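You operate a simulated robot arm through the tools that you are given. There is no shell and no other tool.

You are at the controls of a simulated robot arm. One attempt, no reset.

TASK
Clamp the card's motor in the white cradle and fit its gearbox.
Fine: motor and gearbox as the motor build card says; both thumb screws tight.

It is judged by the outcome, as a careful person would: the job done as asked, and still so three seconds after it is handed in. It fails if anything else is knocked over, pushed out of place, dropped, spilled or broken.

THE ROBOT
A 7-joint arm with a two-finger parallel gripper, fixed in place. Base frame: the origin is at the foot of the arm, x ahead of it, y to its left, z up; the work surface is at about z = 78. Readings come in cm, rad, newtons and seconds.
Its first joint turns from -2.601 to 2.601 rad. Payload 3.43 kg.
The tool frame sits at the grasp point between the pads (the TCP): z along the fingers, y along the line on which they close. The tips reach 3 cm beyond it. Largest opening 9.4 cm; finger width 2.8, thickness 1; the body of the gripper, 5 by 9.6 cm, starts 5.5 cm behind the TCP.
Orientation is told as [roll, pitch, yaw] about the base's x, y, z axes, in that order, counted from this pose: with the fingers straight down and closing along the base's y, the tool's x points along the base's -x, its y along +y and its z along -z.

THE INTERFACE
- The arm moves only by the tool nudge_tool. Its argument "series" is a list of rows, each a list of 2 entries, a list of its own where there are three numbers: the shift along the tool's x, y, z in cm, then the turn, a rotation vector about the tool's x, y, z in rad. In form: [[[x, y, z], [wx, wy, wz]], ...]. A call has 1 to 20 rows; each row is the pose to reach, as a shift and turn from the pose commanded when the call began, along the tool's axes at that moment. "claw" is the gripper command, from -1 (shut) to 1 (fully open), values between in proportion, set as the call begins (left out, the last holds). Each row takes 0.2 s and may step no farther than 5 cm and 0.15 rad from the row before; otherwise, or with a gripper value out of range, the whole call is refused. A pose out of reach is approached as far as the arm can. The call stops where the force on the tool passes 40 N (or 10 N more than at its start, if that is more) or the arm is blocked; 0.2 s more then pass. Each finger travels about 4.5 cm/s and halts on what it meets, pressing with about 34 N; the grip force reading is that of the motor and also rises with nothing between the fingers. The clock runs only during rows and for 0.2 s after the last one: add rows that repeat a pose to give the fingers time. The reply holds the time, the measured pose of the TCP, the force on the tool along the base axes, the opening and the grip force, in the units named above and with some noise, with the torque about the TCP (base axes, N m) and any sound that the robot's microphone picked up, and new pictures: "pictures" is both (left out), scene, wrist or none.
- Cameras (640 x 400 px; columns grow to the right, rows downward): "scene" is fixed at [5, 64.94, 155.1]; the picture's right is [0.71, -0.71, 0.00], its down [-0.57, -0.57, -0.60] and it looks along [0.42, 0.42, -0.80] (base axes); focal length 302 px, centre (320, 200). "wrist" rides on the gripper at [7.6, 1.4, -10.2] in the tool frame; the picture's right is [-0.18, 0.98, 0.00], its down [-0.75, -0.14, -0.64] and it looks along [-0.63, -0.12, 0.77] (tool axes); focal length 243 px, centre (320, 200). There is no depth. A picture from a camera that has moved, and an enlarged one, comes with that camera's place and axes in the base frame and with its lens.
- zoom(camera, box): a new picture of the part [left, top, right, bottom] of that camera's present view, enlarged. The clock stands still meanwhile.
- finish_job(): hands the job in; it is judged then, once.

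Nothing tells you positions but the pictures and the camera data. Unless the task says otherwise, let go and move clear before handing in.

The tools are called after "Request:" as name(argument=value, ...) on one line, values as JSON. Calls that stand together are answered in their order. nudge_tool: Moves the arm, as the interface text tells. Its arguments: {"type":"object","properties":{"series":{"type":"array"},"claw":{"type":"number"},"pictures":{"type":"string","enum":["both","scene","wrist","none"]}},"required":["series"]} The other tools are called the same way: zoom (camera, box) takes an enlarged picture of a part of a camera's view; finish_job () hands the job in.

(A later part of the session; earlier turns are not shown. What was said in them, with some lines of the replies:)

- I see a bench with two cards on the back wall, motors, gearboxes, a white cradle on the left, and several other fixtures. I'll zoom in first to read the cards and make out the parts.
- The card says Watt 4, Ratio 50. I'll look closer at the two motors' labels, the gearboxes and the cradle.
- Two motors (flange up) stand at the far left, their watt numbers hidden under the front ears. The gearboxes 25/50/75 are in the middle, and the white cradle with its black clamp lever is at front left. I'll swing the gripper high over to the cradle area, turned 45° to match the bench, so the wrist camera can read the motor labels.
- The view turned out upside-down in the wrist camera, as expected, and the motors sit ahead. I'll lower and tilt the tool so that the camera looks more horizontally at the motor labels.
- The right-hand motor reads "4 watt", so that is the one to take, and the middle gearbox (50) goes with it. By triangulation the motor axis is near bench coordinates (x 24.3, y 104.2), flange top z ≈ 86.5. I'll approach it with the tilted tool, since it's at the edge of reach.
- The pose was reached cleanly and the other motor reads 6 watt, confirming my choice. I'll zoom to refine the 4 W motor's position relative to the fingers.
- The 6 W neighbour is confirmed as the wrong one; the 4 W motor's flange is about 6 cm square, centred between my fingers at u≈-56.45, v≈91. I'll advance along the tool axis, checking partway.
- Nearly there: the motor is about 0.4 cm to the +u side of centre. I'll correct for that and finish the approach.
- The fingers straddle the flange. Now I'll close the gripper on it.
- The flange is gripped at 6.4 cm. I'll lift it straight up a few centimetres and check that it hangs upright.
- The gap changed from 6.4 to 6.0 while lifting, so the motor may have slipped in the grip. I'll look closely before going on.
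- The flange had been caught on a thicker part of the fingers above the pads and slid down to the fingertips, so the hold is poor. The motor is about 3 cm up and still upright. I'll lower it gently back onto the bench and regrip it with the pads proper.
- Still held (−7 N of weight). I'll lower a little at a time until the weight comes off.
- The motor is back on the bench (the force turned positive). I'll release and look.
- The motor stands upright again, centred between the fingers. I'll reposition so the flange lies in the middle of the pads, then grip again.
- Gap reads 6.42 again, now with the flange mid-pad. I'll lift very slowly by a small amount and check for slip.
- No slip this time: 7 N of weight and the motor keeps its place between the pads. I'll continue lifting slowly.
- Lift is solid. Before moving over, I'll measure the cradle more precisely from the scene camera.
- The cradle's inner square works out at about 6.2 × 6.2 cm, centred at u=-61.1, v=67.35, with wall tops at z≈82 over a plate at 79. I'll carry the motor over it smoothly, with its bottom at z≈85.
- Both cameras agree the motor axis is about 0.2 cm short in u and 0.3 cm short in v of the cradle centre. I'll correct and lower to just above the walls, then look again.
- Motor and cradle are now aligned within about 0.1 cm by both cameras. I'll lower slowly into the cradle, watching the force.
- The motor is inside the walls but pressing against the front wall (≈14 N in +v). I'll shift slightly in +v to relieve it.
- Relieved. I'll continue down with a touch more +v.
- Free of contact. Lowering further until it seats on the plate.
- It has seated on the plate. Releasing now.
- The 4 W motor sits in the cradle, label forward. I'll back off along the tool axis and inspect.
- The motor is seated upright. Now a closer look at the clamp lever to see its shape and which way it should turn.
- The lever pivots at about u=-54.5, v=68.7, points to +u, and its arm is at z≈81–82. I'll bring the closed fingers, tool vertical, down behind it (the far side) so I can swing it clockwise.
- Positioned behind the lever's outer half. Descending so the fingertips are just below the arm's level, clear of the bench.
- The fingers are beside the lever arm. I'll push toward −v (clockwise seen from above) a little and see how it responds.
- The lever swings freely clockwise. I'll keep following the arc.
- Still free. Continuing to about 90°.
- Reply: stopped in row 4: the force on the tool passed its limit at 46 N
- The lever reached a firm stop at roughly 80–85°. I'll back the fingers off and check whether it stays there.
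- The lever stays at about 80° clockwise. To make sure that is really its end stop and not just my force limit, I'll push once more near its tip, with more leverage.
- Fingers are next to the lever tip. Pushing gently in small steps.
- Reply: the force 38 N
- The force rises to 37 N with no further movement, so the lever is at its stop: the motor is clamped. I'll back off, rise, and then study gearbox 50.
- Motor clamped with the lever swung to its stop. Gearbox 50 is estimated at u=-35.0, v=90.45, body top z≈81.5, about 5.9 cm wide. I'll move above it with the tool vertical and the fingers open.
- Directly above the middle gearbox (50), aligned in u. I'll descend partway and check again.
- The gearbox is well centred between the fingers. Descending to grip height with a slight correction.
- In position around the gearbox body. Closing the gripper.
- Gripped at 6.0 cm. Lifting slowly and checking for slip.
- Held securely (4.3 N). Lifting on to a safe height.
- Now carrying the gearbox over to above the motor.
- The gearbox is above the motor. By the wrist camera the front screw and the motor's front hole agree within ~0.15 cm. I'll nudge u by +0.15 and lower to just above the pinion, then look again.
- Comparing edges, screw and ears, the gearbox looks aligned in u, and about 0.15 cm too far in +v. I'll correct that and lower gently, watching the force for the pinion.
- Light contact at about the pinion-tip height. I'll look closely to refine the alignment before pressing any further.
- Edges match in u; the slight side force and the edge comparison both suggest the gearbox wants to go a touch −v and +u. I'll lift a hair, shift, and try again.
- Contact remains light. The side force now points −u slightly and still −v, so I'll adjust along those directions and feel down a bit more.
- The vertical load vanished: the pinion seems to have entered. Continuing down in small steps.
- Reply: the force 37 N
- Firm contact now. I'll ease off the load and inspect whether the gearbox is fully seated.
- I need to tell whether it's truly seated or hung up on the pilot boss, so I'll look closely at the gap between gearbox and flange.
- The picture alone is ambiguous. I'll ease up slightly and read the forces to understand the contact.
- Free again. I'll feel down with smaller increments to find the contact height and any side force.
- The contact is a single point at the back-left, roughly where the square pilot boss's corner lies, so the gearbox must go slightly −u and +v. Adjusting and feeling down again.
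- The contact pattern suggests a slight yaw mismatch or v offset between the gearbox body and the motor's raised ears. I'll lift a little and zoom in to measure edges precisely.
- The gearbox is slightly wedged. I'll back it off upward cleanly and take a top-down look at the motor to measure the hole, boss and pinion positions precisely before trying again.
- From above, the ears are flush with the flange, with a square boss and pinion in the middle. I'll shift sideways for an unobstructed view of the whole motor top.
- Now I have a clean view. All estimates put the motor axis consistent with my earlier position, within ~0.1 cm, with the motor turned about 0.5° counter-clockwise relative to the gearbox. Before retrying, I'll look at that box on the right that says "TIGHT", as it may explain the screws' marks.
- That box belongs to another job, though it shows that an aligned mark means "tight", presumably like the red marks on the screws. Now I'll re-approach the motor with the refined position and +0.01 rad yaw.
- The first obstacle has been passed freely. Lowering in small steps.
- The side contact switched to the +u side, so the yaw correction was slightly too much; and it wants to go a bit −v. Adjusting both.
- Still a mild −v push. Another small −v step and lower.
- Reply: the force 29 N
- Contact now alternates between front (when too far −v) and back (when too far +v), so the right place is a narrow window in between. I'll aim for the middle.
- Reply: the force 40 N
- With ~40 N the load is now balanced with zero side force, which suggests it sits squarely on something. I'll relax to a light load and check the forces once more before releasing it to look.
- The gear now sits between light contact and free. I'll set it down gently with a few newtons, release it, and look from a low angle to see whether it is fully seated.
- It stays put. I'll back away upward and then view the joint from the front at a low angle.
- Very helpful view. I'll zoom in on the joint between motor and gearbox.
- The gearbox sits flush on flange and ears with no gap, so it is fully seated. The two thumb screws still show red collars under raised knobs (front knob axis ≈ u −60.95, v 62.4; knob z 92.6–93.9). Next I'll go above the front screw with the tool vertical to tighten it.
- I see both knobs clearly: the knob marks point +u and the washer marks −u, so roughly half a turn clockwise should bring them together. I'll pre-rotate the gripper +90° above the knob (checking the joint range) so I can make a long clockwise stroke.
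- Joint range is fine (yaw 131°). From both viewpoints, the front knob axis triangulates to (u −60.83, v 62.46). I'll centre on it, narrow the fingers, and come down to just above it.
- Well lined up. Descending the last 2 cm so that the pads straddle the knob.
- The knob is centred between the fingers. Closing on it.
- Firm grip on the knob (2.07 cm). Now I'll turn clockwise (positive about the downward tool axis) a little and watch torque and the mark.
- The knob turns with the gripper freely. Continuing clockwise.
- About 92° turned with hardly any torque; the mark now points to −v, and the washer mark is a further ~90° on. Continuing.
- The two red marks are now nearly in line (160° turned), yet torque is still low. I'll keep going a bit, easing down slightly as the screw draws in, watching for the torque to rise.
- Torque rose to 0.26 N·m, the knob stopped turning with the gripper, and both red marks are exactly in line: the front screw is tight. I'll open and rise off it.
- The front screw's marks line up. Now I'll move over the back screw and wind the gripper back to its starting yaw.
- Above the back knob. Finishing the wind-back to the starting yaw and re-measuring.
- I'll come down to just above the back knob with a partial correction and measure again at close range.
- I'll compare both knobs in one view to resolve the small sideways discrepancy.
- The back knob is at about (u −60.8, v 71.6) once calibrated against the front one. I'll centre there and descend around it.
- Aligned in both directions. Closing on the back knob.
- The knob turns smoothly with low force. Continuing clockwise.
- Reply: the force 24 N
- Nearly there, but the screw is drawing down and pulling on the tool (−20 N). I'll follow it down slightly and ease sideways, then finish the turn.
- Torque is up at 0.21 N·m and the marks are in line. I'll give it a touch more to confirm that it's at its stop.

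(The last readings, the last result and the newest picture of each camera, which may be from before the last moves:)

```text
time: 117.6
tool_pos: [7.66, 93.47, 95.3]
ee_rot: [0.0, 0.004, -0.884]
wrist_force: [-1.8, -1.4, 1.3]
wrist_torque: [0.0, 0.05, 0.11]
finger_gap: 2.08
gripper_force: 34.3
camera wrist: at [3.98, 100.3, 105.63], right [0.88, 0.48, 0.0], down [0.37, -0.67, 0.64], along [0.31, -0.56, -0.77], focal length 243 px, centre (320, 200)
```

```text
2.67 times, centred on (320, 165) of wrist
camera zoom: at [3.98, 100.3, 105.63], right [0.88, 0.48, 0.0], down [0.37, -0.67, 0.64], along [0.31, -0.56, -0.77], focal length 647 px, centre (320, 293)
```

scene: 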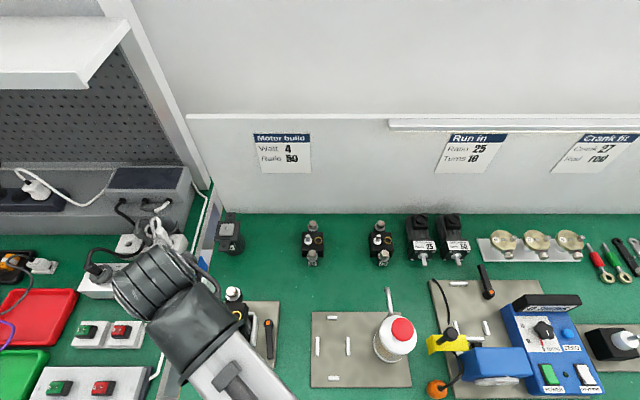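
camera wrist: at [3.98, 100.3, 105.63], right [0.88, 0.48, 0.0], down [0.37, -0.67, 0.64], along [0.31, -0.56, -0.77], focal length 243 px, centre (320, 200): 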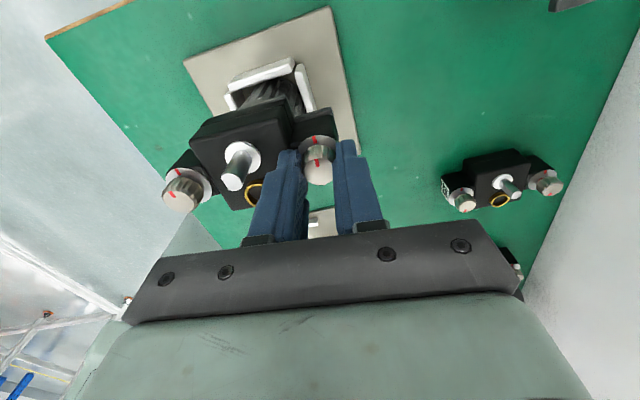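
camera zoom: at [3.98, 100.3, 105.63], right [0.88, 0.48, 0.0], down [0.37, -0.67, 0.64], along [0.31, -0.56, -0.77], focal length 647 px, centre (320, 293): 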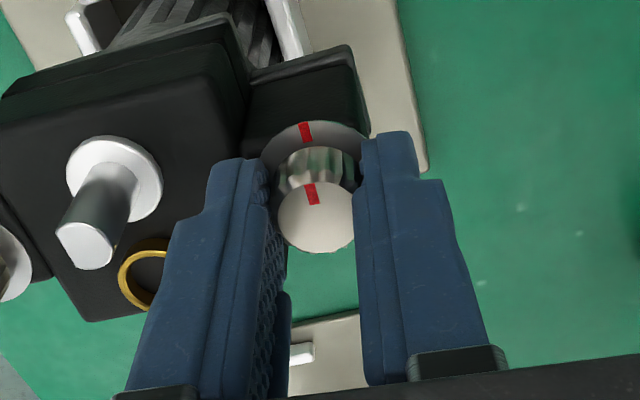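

The fingers just slip around the knob now; it's at its stop with marks aligned. Releasing and rising.

Request:
nudge_tool(series=[[[0, 0, 0], [0, 0, 0]], [[0, 0, 0], [0, 0, 0]], [[0, 0, -0.5], [0, 0, 0]], [[0, 0, -2], [0, 0, 0]], [[0, 0, -4.5], [0, 0, 0]], [[0, 0, -8], [0, 0, 0]], [[0, 0, -8], [0, 0, 0]]], claw=-0.34)

Request:
zoom(camera="wrist", box=[160, 20, 360, 180])

Request:
zoom(camera="scene", box=[200, 280, 290, 370])

```text
time: 119.2
tool_pos: [7.66, 93.48, 103.45]
ee_rot: [-0.001, 0.002, -0.884]
wrist_force: [-0.2, 0.0, -1.7]
wrist_torque: [0.02, 0.01, -0.03]
finger_gap: 3.07
gripper_force: 0.1
camera wrist: at [4.0, 100.26, 113.69], right [0.88, 0.48, 0.0], down [0.37, -0.67, 0.64], along [0.31, -0.56, -0.77], focal length 243 px, centre (320, 200)
```

scene: 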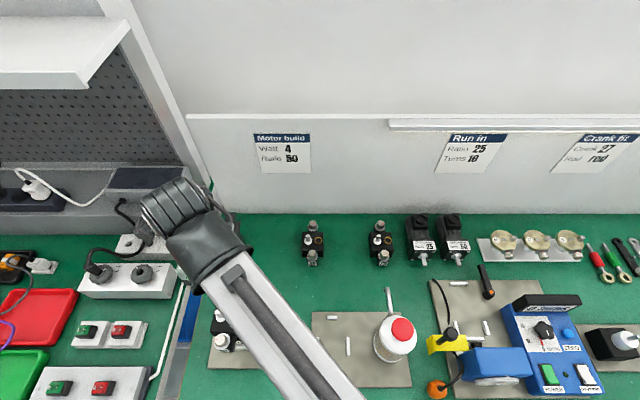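
wrist: 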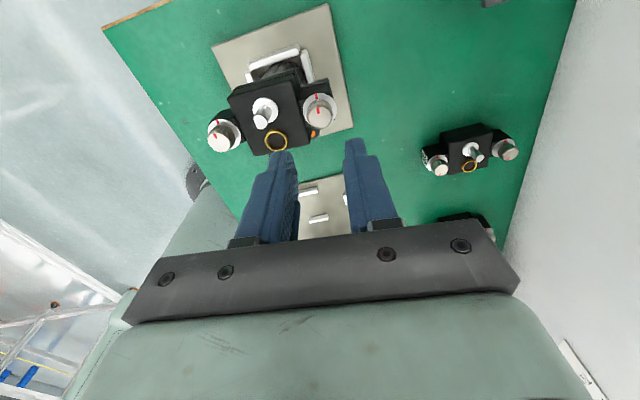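

```text
2.50 times, centred on (260, 100) of wrist
camera zoom: at [4.0, 100.26, 113.69], right [0.88, 0.48, 0.0], down [0.37, -0.67, 0.64], along [0.31, -0.56, -0.77], focal length 606 px, centre (470, 450)
```

zoom: 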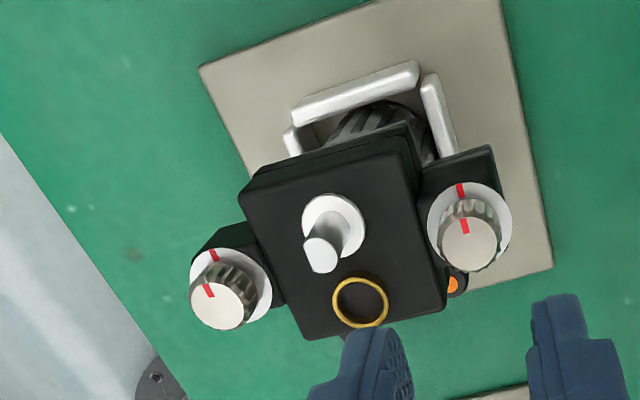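

```text
4.44 times, centred on (245, 325) of scene
camera zoom: at [5.0, 64.94, 155.1], right [0.71, -0.71, 0.0], down [-0.57, -0.57, -0.6], along [0.42, 0.42, -0.8], focal length 1344 px, centre (653, -356)
```

zoom: 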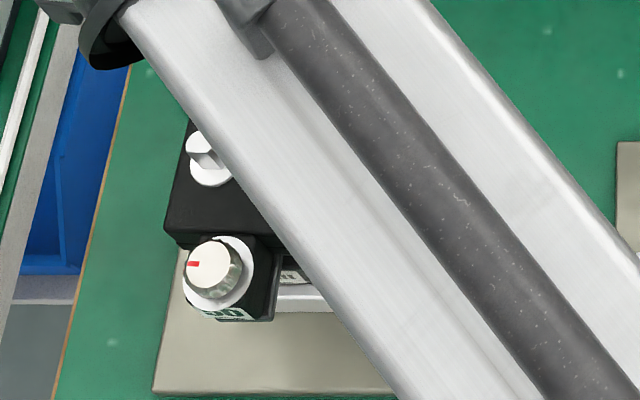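

Both knob marks line up with their washer marks. I'll turn the wrist back and retreat to the front, then inspect everything at a low angle and from the scene camera.

Request:
nudge_tool(series=[[[0, 0, -0.5], [0, 0, -0.14]], [[0, 0, -1], [0, 0, -0.28]], [[0, 0, -1], [0, 0, -0.42]], [[0, 0, -1], [0, 0, -0.56]], [[0, 0, -1], [0, 0, -0.7]], [[0, 0, -1], [0, 0, -0.84]], [[0, 0, -1], [0, 0, -0.98]], [[0, 0, -1], [0, 0, -1.12]], [[0, 0, -1], [0, 0, -1.26]], [[0, 0, -1], [0, 0, -1.4]], [[0, 0, -1], [0, 0, -1.54]], [[0, 0, -1], [0, 0, -1.669]], [[0, 0, -1], [0, 0, -1.669]]], pictures="none")

Request:
nudge_tool(series=[[[3.5, 0, 0], [0, 0, 0]], [[7, 0, 0], [0, -0.05, 0]], [[10, 0.4, 0], [0, -0.15, 0]], [[13, 0.8, 0], [0, -0.27, 0]], [[16, 1.2, 2], [0, -0.39, 0]], [[19, 1.6, 5], [0, -0.48, 0]], [[19.5, 1.6, 9], [0, -0.56, 0]], [[19.5, 1.6, 9.5], [0, -0.56, 0]]])

Request:
zoom(camera="wrist", box=[270, 110, 370, 210])

Request:
zoom(camera="scene", box=[205, 275, 285, 375])

```text
time: 122.0
tool_pos: [7.68, 93.55, 104.35]
ee_rot: [0.004, 0.0, 0.787]
wrist_force: [-0.8, 0.3, 0.2]
wrist_torque: [0.0, -0.01, 0.0]
finger_gap: 3.1
gripper_force: 0.1
```

```text
time: 123.8
tool_pos: [-7.33, 80.84, 94.88]
ee_rot: [0.007, -0.562, 0.783]
wrist_force: [0.1, -0.6, 0.6]
wrist_torque: [0.01, 0.0, 0.02]
finger_gap: 3.08
gripper_force: 0.0
camera wrist: at [-16.71, 73.45, 99.55], right [-0.58, 0.8, 0.1], down [0.31, 0.11, 0.94], along [0.75, 0.58, -0.31], focal length 243 px, centre (320, 200)
```

scene: 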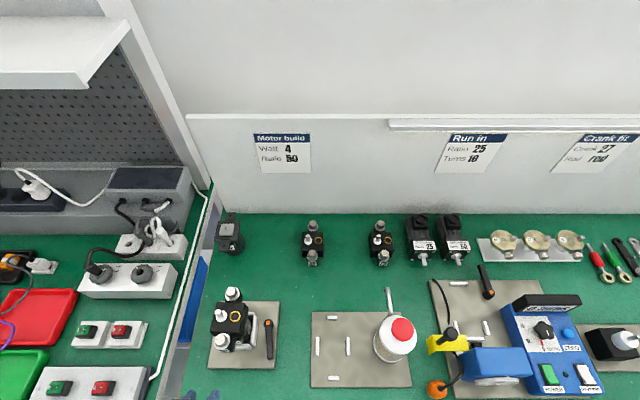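
wrist: 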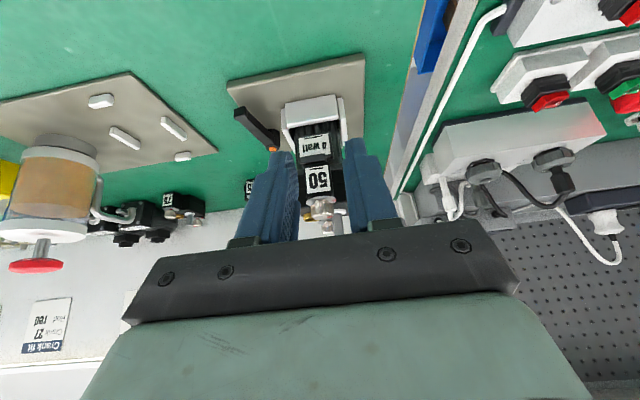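

```text
4.00 times, centred on (320, 160) of wrist
camera zoom: at [-16.71, 73.45, 99.55], right [-0.58, 0.8, 0.1], down [0.31, 0.11, 0.94], along [0.75, 0.58, -0.31], focal length 970 px, centre (320, 360)
```

zoom: 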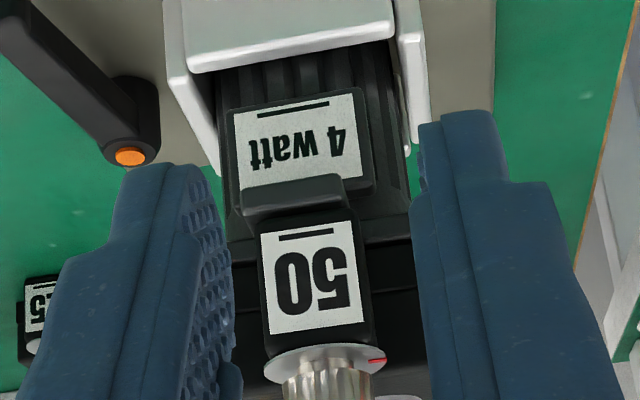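

```text
4.00 times, centred on (245, 325) of scene
camera zoom: at [5.0, 64.94, 155.1], right [0.71, -0.71, 0.0], down [-0.57, -0.57, -0.6], along [0.42, 0.42, -0.8], focal length 1210 px, centre (620, -300)
```

zoom: 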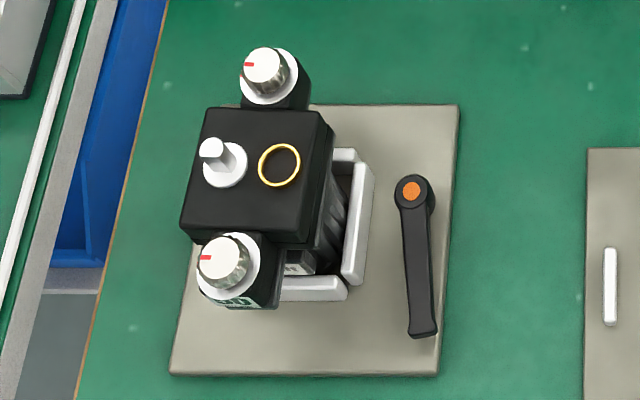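

Something to check: the gearbox's front ear looks shifted toward −u relative to the motor's ear, as if the gearbox yawed a little while the screws were tightened. Zooming in to measure.

Request:
zoom(camera="wrist", box=[285, 140, 350, 195])

Request:
zoom(camera="wrist", box=[285, 180, 350, 235])

Request:
zoom(camera="scene", box=[215, 280, 265, 325])

Request:
zoom(camera="scene", box=[208, 318, 258, 363])

```text
7.27 times, centred on (318, 168) of wrist
camera zoom: at [-16.71, 73.45, 99.55], right [-0.58, 0.8, 0.1], down [0.31, 0.11, 0.94], along [0.75, 0.58, -0.31], focal length 1764 px, centre (338, 436)
```

zoom: 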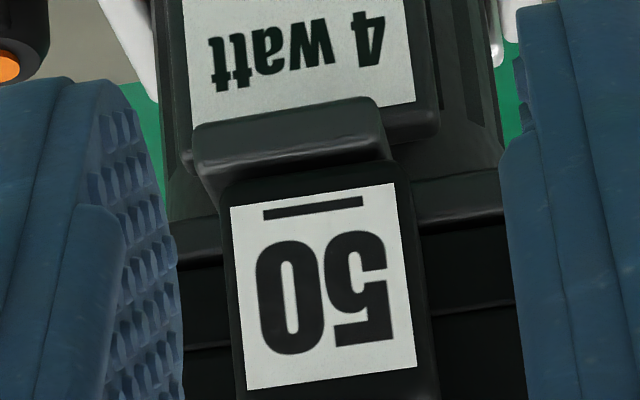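

```text
7.27 times, centred on (318, 208) of wrist
camera zoom: at [-16.71, 73.45, 99.55], right [-0.58, 0.8, 0.1], down [0.31, 0.11, 0.94], along [0.75, 0.58, -0.31], focal length 1764 px, centre (338, 146)
```

zoom: 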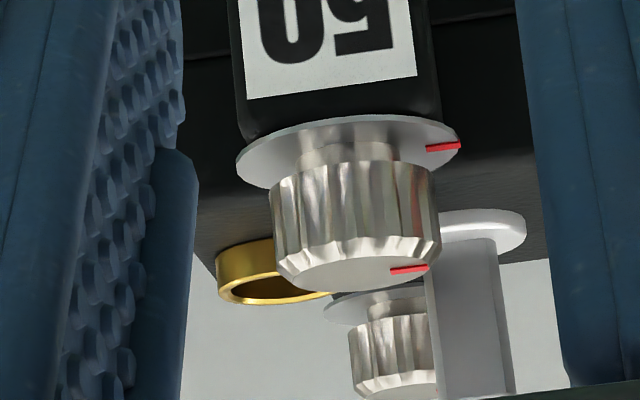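

```text
8.89 times, centred on (240, 302) of scene
camera zoom: at [5.0, 64.94, 155.1], right [0.71, -0.71, 0.0], down [-0.57, -0.57, -0.6], along [0.42, 0.42, -0.8], focal length 2689 px, centre (1031, -711)
```

zoom: 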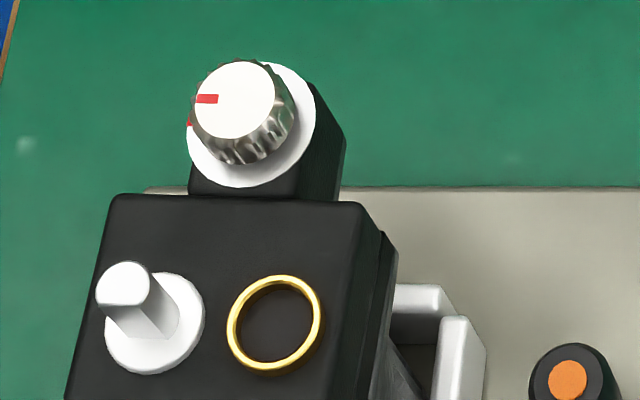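

```text
8.89 times, centred on (233, 340) of scene
camera zoom: at [5.0, 64.94, 155.1], right [0.71, -0.71, 0.0], down [-0.57, -0.57, -0.6], along [0.42, 0.42, -0.8], focal length 2689 px, centre (1093, -1049)
```

zoom: 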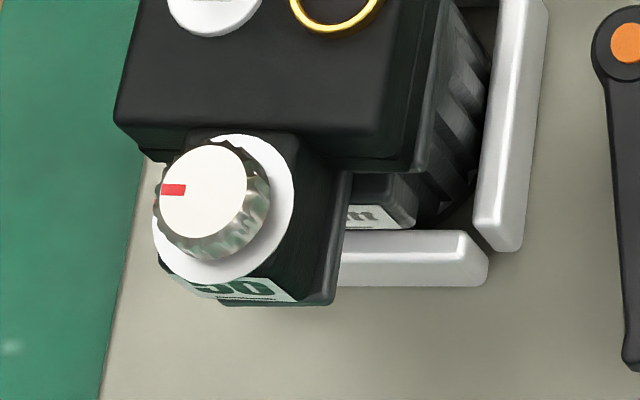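

The red collars are now covered (knobs fully down), but the gearbox has yawed ~2° clockwise relative to the motor. A careful fix: grip the gearbox body squarely again at the motor's yaw so the pads re-align it. First moving back above it.

Request:
nudge_tool(series=[[[-2.4, 0, -3.81], [0, 0.08, 0]], [[-4.8, 0, -7.62], [0, 0.16, 0]], [[-8.18, -0.4, -5.49], [0, 0.26, 0]], [[-11.57, -0.8, -3.36], [0, 0.36, 0]], [[-14.95, -1.2, -1.22], [0, 0.46, 0]], [[-17.49, -1.4, 0.37], [0, 0.562, 0]], [[-17.49, -1.4, 0.37], [0, 0.562, 0]]], claw=0.6)

Request:
zoom(camera="wrist", box=[230, 20, 410, 220])

```text
time: 125.4
tool_pos: [4.29, 90.39, 103.59]
ee_rot: [0.001, 0.005, 0.785]
wrist_force: [0.0, -0.2, -0.7]
wrist_torque: [-0.06, 0.0, -0.03]
finger_gap: 7.54
gripper_force: 0.1
camera wrist: at [-2.07, 86.11, 113.96], right [-0.57, 0.82, 0.0], down [0.64, 0.43, 0.64], along [0.53, 0.36, -0.77], focal length 243 px, centre (320, 200)
```

scene: 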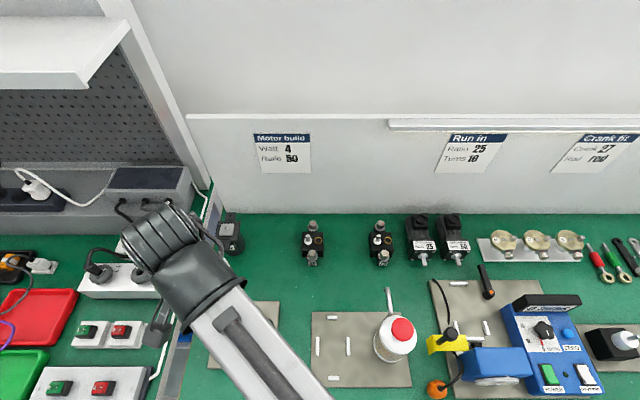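
wrist: 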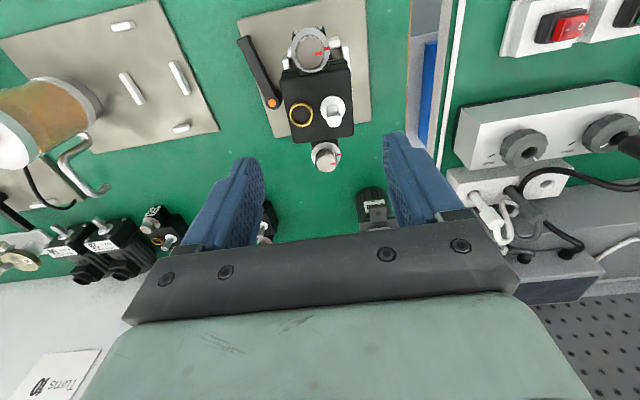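

```text
2.00 times, centred on (320, 120) of wrist
camera zoom: at [-2.07, 86.11, 113.96], right [-0.57, 0.82, 0.0], down [0.64, 0.43, 0.64], along [0.53, 0.36, -0.77], focal length 485 px, centre (320, 360)
```

zoom: 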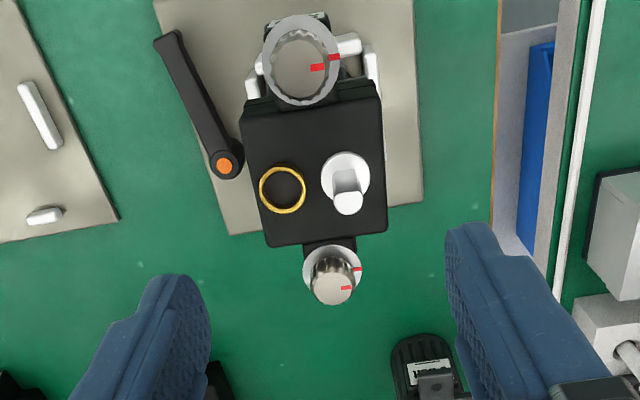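

Directly above the gearbox again. Let me check the marks and the gearbox's yaw more closely from here.

Request:
zoom(camera="wrist", box=[285, 20, 355, 75])

Request:
zoom(camera="wrist", box=[300, 130, 360, 180])

Request:
zoom(camera="wrist", box=[230, 10, 380, 150])

```text
7.27 times, centred on (320, 48) of wrist
camera zoom: at [-2.07, 86.11, 113.96], right [-0.57, 0.82, 0.0], down [0.64, 0.43, 0.64], along [0.53, 0.36, -0.77], focal length 1764 px, centre (320, 1309)
```

zoom: 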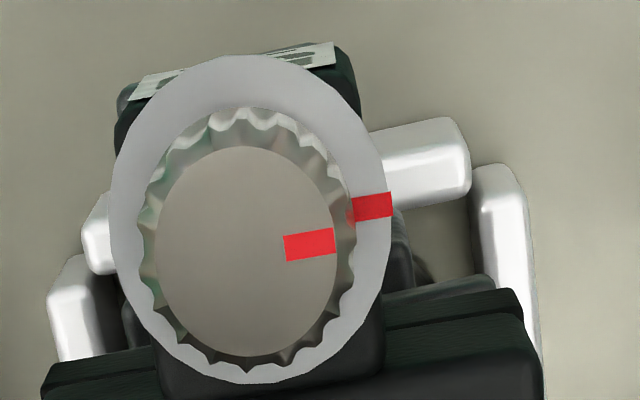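

```text
8.00 times, centred on (330, 155) of wrist
camera zoom: at [-2.07, 86.11, 113.96], right [-0.57, 0.82, 0.0], down [0.64, 0.43, 0.64], along [0.53, 0.36, -0.77], focal length 1941 px, centre (240, 560)
```

zoom: 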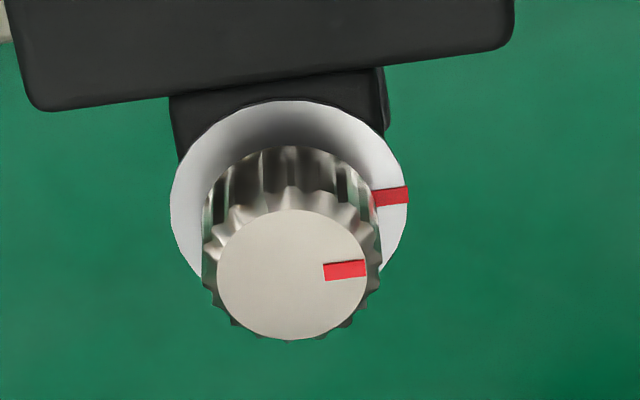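

```text
2.86 times, centred on (305, 80) of wrist
camera zoom: at [-2.07, 86.11, 113.96], right [-0.57, 0.82, 0.0], down [0.64, 0.43, 0.64], along [0.53, 0.36, -0.77], focal length 693 px, centre (363, 543)
```

zoom: 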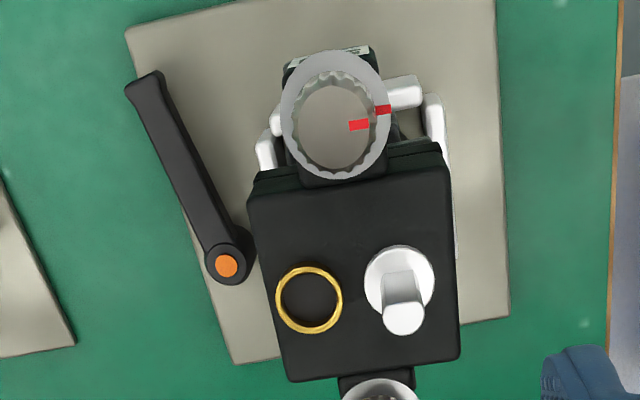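

Both pairs of marks are exactly in line. Now I'll square up the gearbox: descend around its body at the motor's yaw and close the pads to align it.

Request:
nudge_tool(series=[[[0, 0.03, 3], [0, -0.004, -0.006]], [[0, 0.03, 6], [0, -0.004, -0.006]], [[0, 0.03, 9], [0, -0.004, -0.006]], [[0, 0.03, 10.4], [0, -0.004, -0.006]], [[0, 0.03, 10.9], [0, -0.004, -0.006]], [[0, 0.03, 10.9], [0, -0.004, -0.006]]], pictures="wrist")

Request:
zoom(camera="wrist", box=[240, 30, 400, 240])

```text
time: 126.8
tool_pos: [4.11, 90.43, 92.75]
ee_rot: [0.002, -0.001, 0.793]
wrist_force: [-0.2, -0.7, -0.2]
wrist_torque: [-0.01, 0.03, 0.02]
finger_gap: 7.51
gripper_force: 0.0
camera wrist: at [-2.19, 85.9, 103.13], right [-0.57, 0.82, 0.0], down [0.63, 0.43, 0.64], along [0.53, 0.37, -0.77], focal length 243 px, centre (320, 200)
```

wrist: 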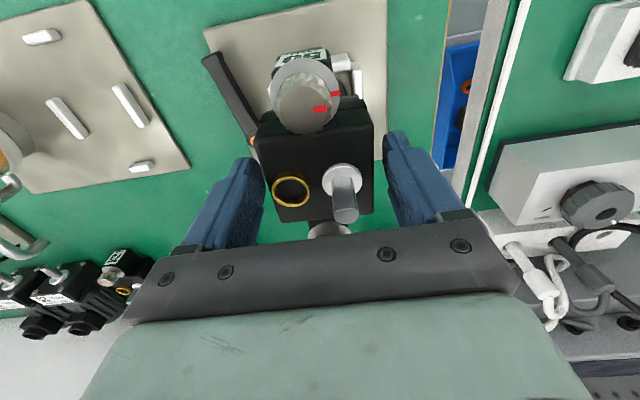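

```text
1.90 times, centred on (320, 135) of wrist
camera zoom: at [-2.19, 85.9, 103.13], right [-0.57, 0.82, 0.0], down [0.63, 0.43, 0.64], along [0.53, 0.37, -0.77], focal length 462 px, centre (320, 324)
```

zoom: 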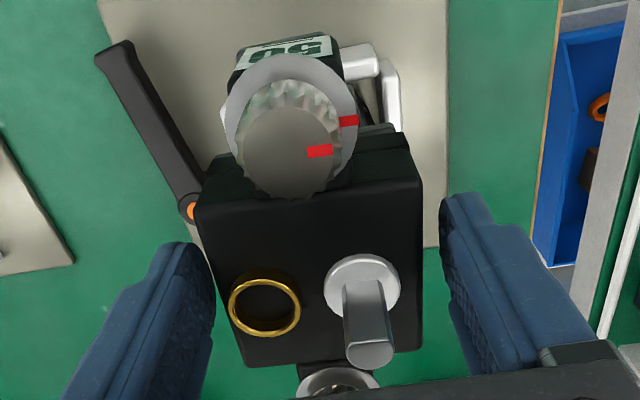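

In position. Closing on the gearbox body to square it.

Request:
nudge_tool(series=[[[0, 0, 0], [0, 0, 0]], [[0, 0, 0], [0, 0, 0]], [[0, 0, 0], [0, 0, 0]]], claw=0.28, pictures="none")

Request:
nudge_tool(series=[[[0, 0, 0], [0, 0, 0]], [[0, 0, 0], [0, 0, 0]], [[0, 0, 0], [0, 0, 0]]], claw=-1, pictures="wrist")

Request:
zoom(camera="wrist", box=[240, 30, 400, 240])

```text
time: 127.6
tool_pos: [4.14, 90.38, 92.96]
ee_rot: [0.002, -0.002, 0.79]
wrist_force: [1.1, -0.9, -0.2]
wrist_torque: [-0.02, -0.06, -0.03]
finger_gap: 6.14
gripper_force: 1.0
```

```text
time: 128.4
tool_pos: [4.12, 90.31, 92.99]
ee_rot: [0.002, -0.004, 0.79]
wrist_force: [1.4, -2.3, -1.0]
wrist_torque: [-0.14, -0.11, -0.45]
finger_gap: 6.11
gripper_force: 34.0
camera wrist: at [-2.18, 85.9, 103.14], right [-0.57, 0.82, 0.0], down [0.63, 0.43, 0.64], along [0.53, 0.37, -0.77], focal length 243 px, centre (320, 200)
```

wrist: 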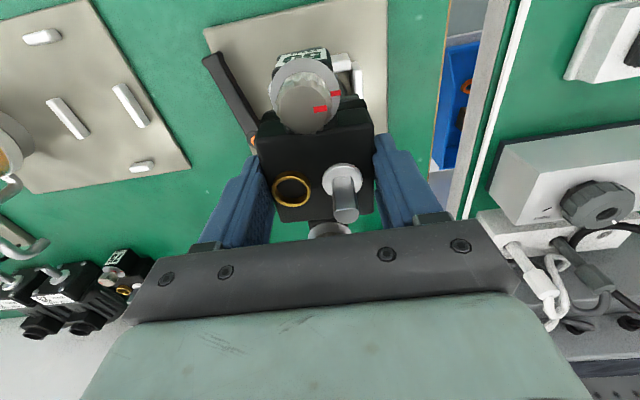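

```text
1.90 times, centred on (320, 135) of wrist
camera zoom: at [-2.18, 85.9, 103.14], right [-0.57, 0.82, 0.0], down [0.63, 0.43, 0.64], along [0.53, 0.37, -0.77], focal length 462 px, centre (320, 324)
```

zoom: 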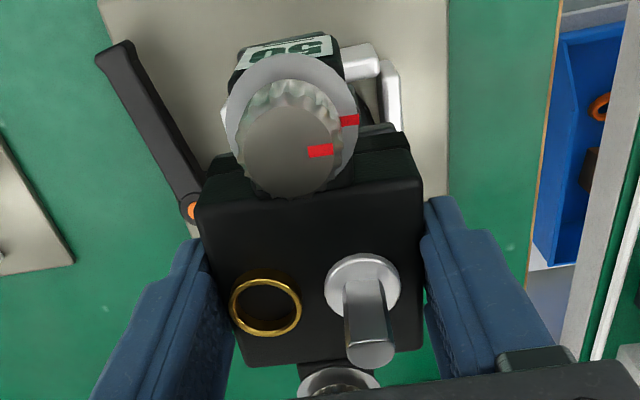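

The gap stays at 6.11 (instead of 5.98) with −0.45 N·m of reaction: the gearbox resists, i.e. the tight screws now hold it in a slightly yawed pose (~2°). I'll try a gentle extra corrective twist with the gripper and see whether it yields.

Request:
nudge_tool(series=[[[0, 0, 0], [0, 0, -0.01]], [[0, 0, 0], [0, 0, -0.02]], [[0, 0, 0], [0, 0, -0.03]], [[0, 0, 0], [0, 0, -0.03]]], pictures="none")

```text
time: 129.4
tool_pos: [4.2, 90.48, 92.9]
ee_rot: [0.002, 0.0, 0.82]
wrist_force: [-3.1, -5.8, -6.6]
wrist_torque: [-0.35, -0.34, -1.92]
finger_gap: 6.19
gripper_force: 33.7
```

It's locked solid (1.9 N·m), so the screws really do clamp it. I'll undo that twist, release, and look carefully at how large the misalignment is.

Request:
nudge_tool(series=[[[0, 0, 0], [0, 0, 0.02]], [[0, 0, 0], [0, 0, 0.04]], [[0, 0, 0], [0, 0, 0.06]], [[0, 0, 0], [0, 0, 0.06]]], pictures="none")

Request:
nudge_tool(series=[[[0, 0, 0], [0, 0, 0]], [[0, 0, 0], [0, 0, 0]], [[0, 0, -3], [0, 0, 0]], [[0, 0, -7], [0, 0, 0]], [[0, 0, -11], [0, 0, 0]], [[3, 0.4, -11.5], [0, -0.08, 0]], [[6.5, 0.8, -11.5], [0, -0.18, 0]], [[10, 1.2, -10.5], [0, -0.3, 0]], [[13, 1.6, -8.5], [0, -0.42, 0]], [[15, 1.6, -5.5], [0, -0.52, 0]], [[15, 1.6, -2.2], [0, -0.56, 0]], [[15, 1.6, -2.2], [0, -0.56, 0]]], claw=0.8)

Request:
zoom(camera="wrist", box=[280, 140, 355, 200])

Request:
zoom(camera="scene", box=[205, 280, 275, 360])

```text
time: 130.4
tool_pos: [4.42, 90.52, 92.91]
ee_rot: [0.004, -0.005, 0.762]
wrist_force: [2.9, 0.7, -2.7]
wrist_torque: [-0.02, -0.32, -0.09]
finger_gap: 6.0
gripper_force: 34.1
```

```text
time: 133.0
tool_pos: [-7.75, 81.44, 94.95]
ee_rot: [0.002, -0.566, 0.758]
wrist_force: [0.0, -0.1, -0.2]
wrist_torque: [-0.04, -0.01, -0.03]
finger_gap: 8.46
gripper_force: 0.0
camera wrist: at [-17.3, 74.1, 99.58], right [-0.57, 0.82, 0.1], down [0.31, 0.1, 0.94], along [0.76, 0.57, -0.31], focal length 243 px, centre (320, 200)
```

scene: 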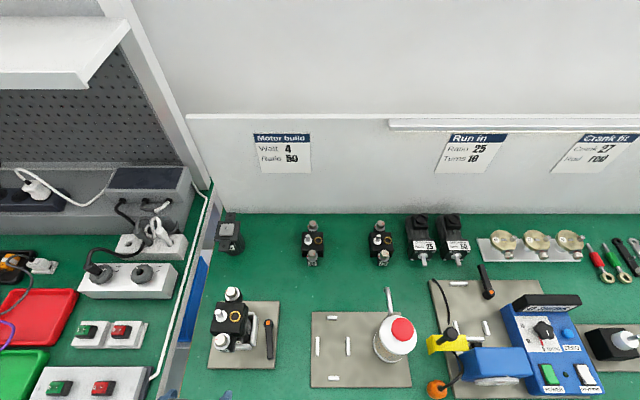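
wrist: 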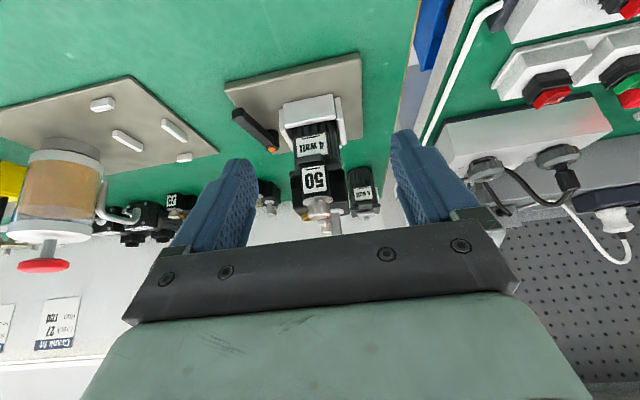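

```text
6.67 times, centred on (318, 170) of wrist
camera zoom: at [-17.3, 74.1, 99.58], right [-0.57, 0.82, 0.1], down [0.31, 0.1, 0.94], along [0.76, 0.57, -0.31], focal length 1618 px, centre (337, 400)
```

zoom: 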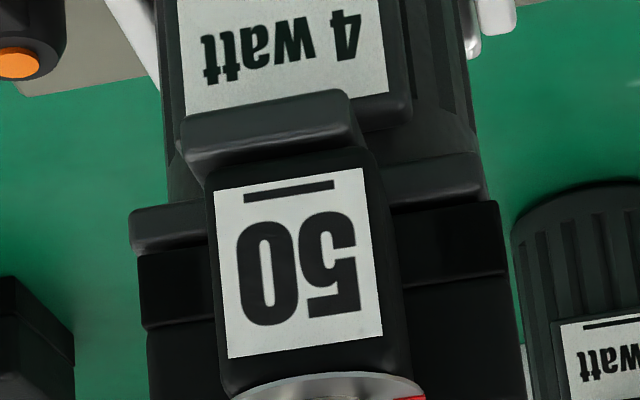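

```text
5.00 times, centred on (240, 320) of scene
camera zoom: at [5.0, 64.94, 155.1], right [0.71, -0.71, 0.0], down [-0.57, -0.57, -0.6], along [0.42, 0.42, -0.8], focal length 1512 px, centre (720, -400)
```

zoom: 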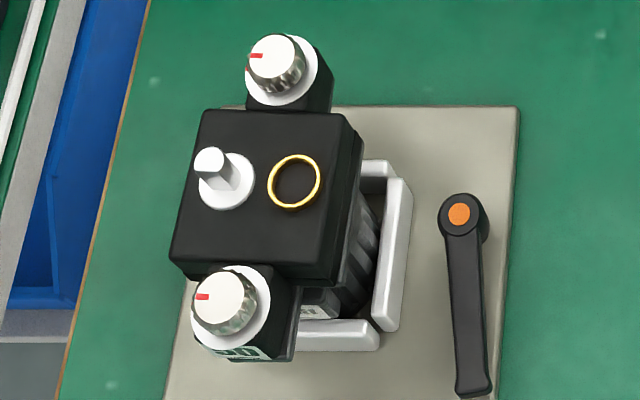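

Now it's clear: the gearbox is centred on the flange and only twisted by ~1.8° — about what the screw-hole play allows — and it's locked there. I'll check both knobs' collars and the lever once more.

Request:
zoom(camera="wrist", box=[285, 180, 355, 240])

Request:
zoom(camera="scene", box=[222, 282, 257, 307])

Request:
zoom(camera="scene", box=[205, 325, 250, 357])

Request:
zoom(camera="wrist", box=[220, 80, 380, 180])

```text
6.67 times, centred on (320, 210) of wrist
camera zoom: at [-17.3, 74.1, 99.58], right [-0.57, 0.82, 0.1], down [0.31, 0.1, 0.94], along [0.76, 0.57, -0.31], focal length 1618 px, centre (320, 133)
```

zoom: 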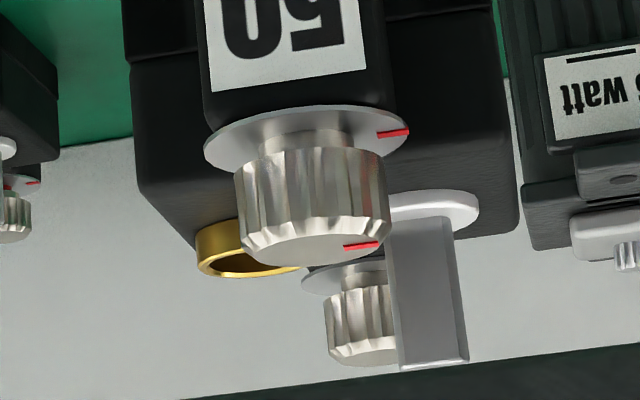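

```text
16.00 times, centred on (240, 294) of scene
camera zoom: at [5.0, 64.94, 155.1], right [0.71, -0.71, 0.0], down [-0.57, -0.57, -0.6], along [0.42, 0.42, -0.8], focal length 4840 px, centre (1608, -1312)
```

zoom: 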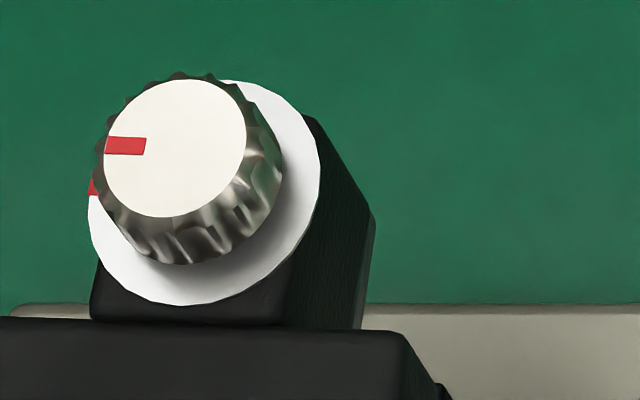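

```text
12.50 times, centred on (228, 341) of scene
camera zoom: at [5.0, 64.94, 155.1], right [0.71, -0.71, 0.0], down [-0.57, -0.57, -0.6], along [0.42, 0.42, -0.8], focal length 3781 px, centre (1476, -1562)
```

zoom: 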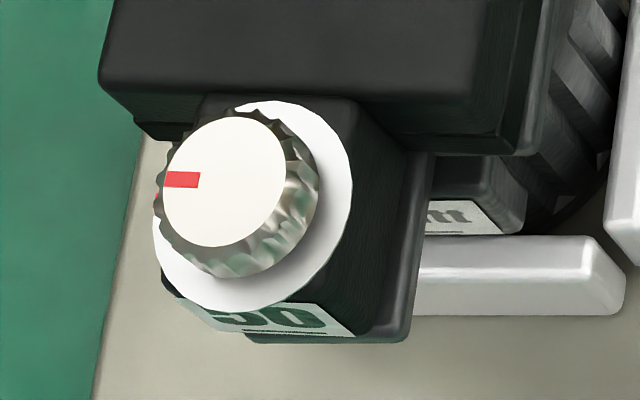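

```text
4.00 times, centred on (300, 130) of wrist
camera zoom: at [-17.3, 74.1, 99.58], right [-0.57, 0.82, 0.1], down [0.31, 0.1, 0.94], along [0.76, 0.57, -0.31], focal length 970 px, centre (400, 480)
```

zoom: 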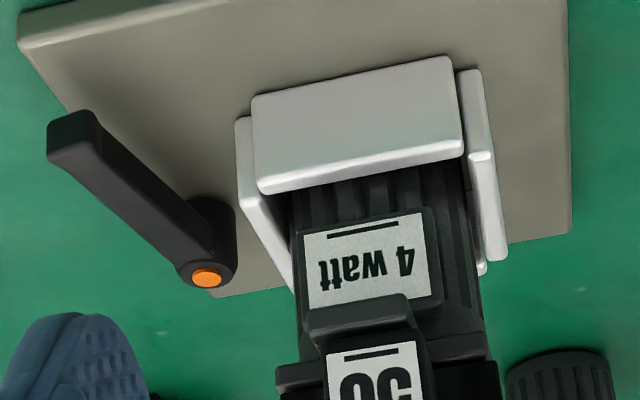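

All good: the 4 W motor is in the cradle with the lever at its stop, gearbox 50 is seated, both collars are hidden and both marks aligned, and nothing else was disturbed. I'll move the arm clear and take a final look.

Request:
nudge_tool(series=[[[-1.0, 0, -4], [0, 0, 0]], [[-2.5, 0, -8], [0, 0.1, 0]], [[-4.3, -2, -12], [0, 0.2, 0]], [[-4.3, -4, -15], [0, 0.3, 0]], [[-4.3, -4, -15], [0, 0.3, 0]]])

Request:
zoom(camera="scene", box=[190, 200, 430, 390])

```text
time: 134.2
tool_pos: [-8.01, 75.2, 110.07]
ee_rot: [0.003, -0.261, 0.761]
wrist_force: [-0.4, 0.5, 0.5]
wrist_torque: [0.0, -0.04, 0.0]
finger_gap: 8.45
gripper_force: 0.0
camera wrist: at [-16.19, 69.32, 118.07], right [-0.55, 0.83, 0.05], down [0.51, 0.28, 0.81], along [0.66, 0.47, -0.58], focal length 243 px, centre (320, 200)
```

scene: 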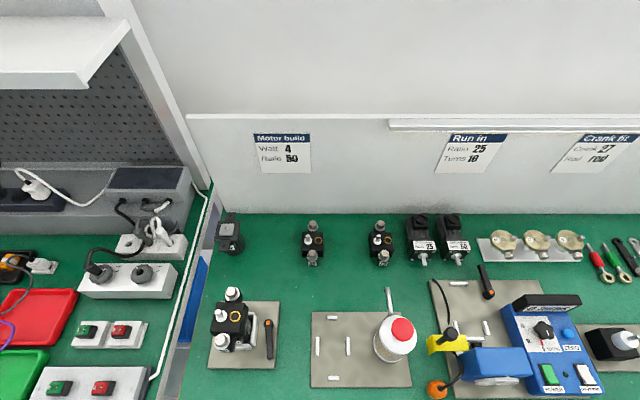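
wrist: 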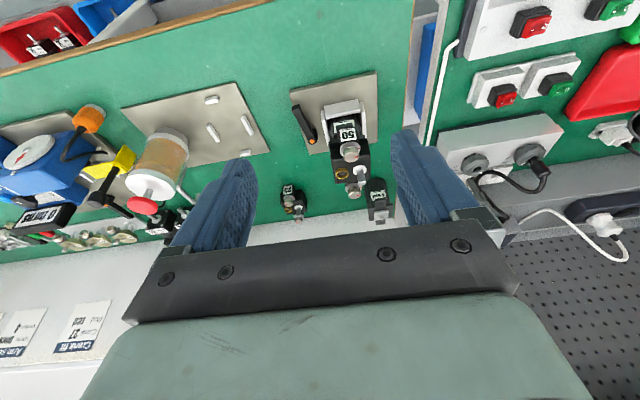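

```text
2.11 times, centred on (310, 295) of scene
camera zoom: at [5.0, 64.94, 155.1], right [0.71, -0.71, 0.0], down [-0.57, -0.57, -0.6], along [0.42, 0.42, -0.8], focal length 637 px, centre (341, 0)
```

zoom: 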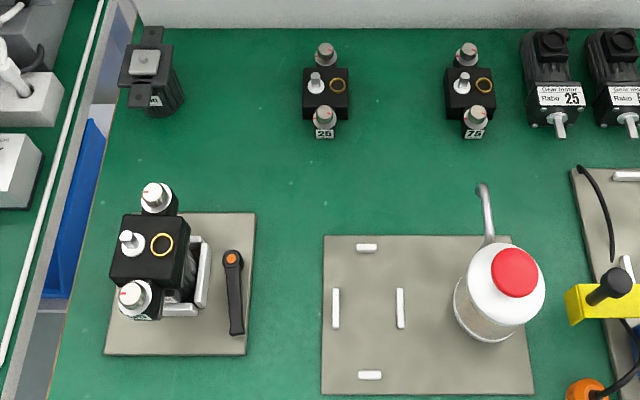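

The 4 W motor is clamped in the white cradle. Gearbox 50 is seated on it, both thumb screws are tight with their marks aligned, and nothing else looks moved. The arm is clear, so I'm handing the job in.

Request:
finish_job()

```text
The job is handed in.
```

The 4 W motor from the Motor build card is clamped in the white cradle, and gearbox 50 is fitted on it with both thumb screws tight. I've handed the job in, but no verdict came back.

- **Motor:** it stands upright on the cradle plate. The clamp lever is at its stop: pushing it with about 37 N moved it no further.
- **Gearbox:** before I tightened the screws it sat flush on the motor flange and ears, with no gap.
- **Screws:** both knobs were turned clockwise until they stopped. Their red marks line up with the washer marks, and the red collars are covered.
- **Slight twist:** tightening the screws turned the gearbox about 2° clockwise relative to the motor. It is still roughly centred on the flange and locked firmly, so I left it rather than loosen the screws.
- **Slip during pickup:** on the first lift the motor slid down to the fingertips. I lowered it back onto the bench, still upright, and gripped it again; it did not fall.

The other motor, the other gearboxes and the rest of the bench look undisturbed.
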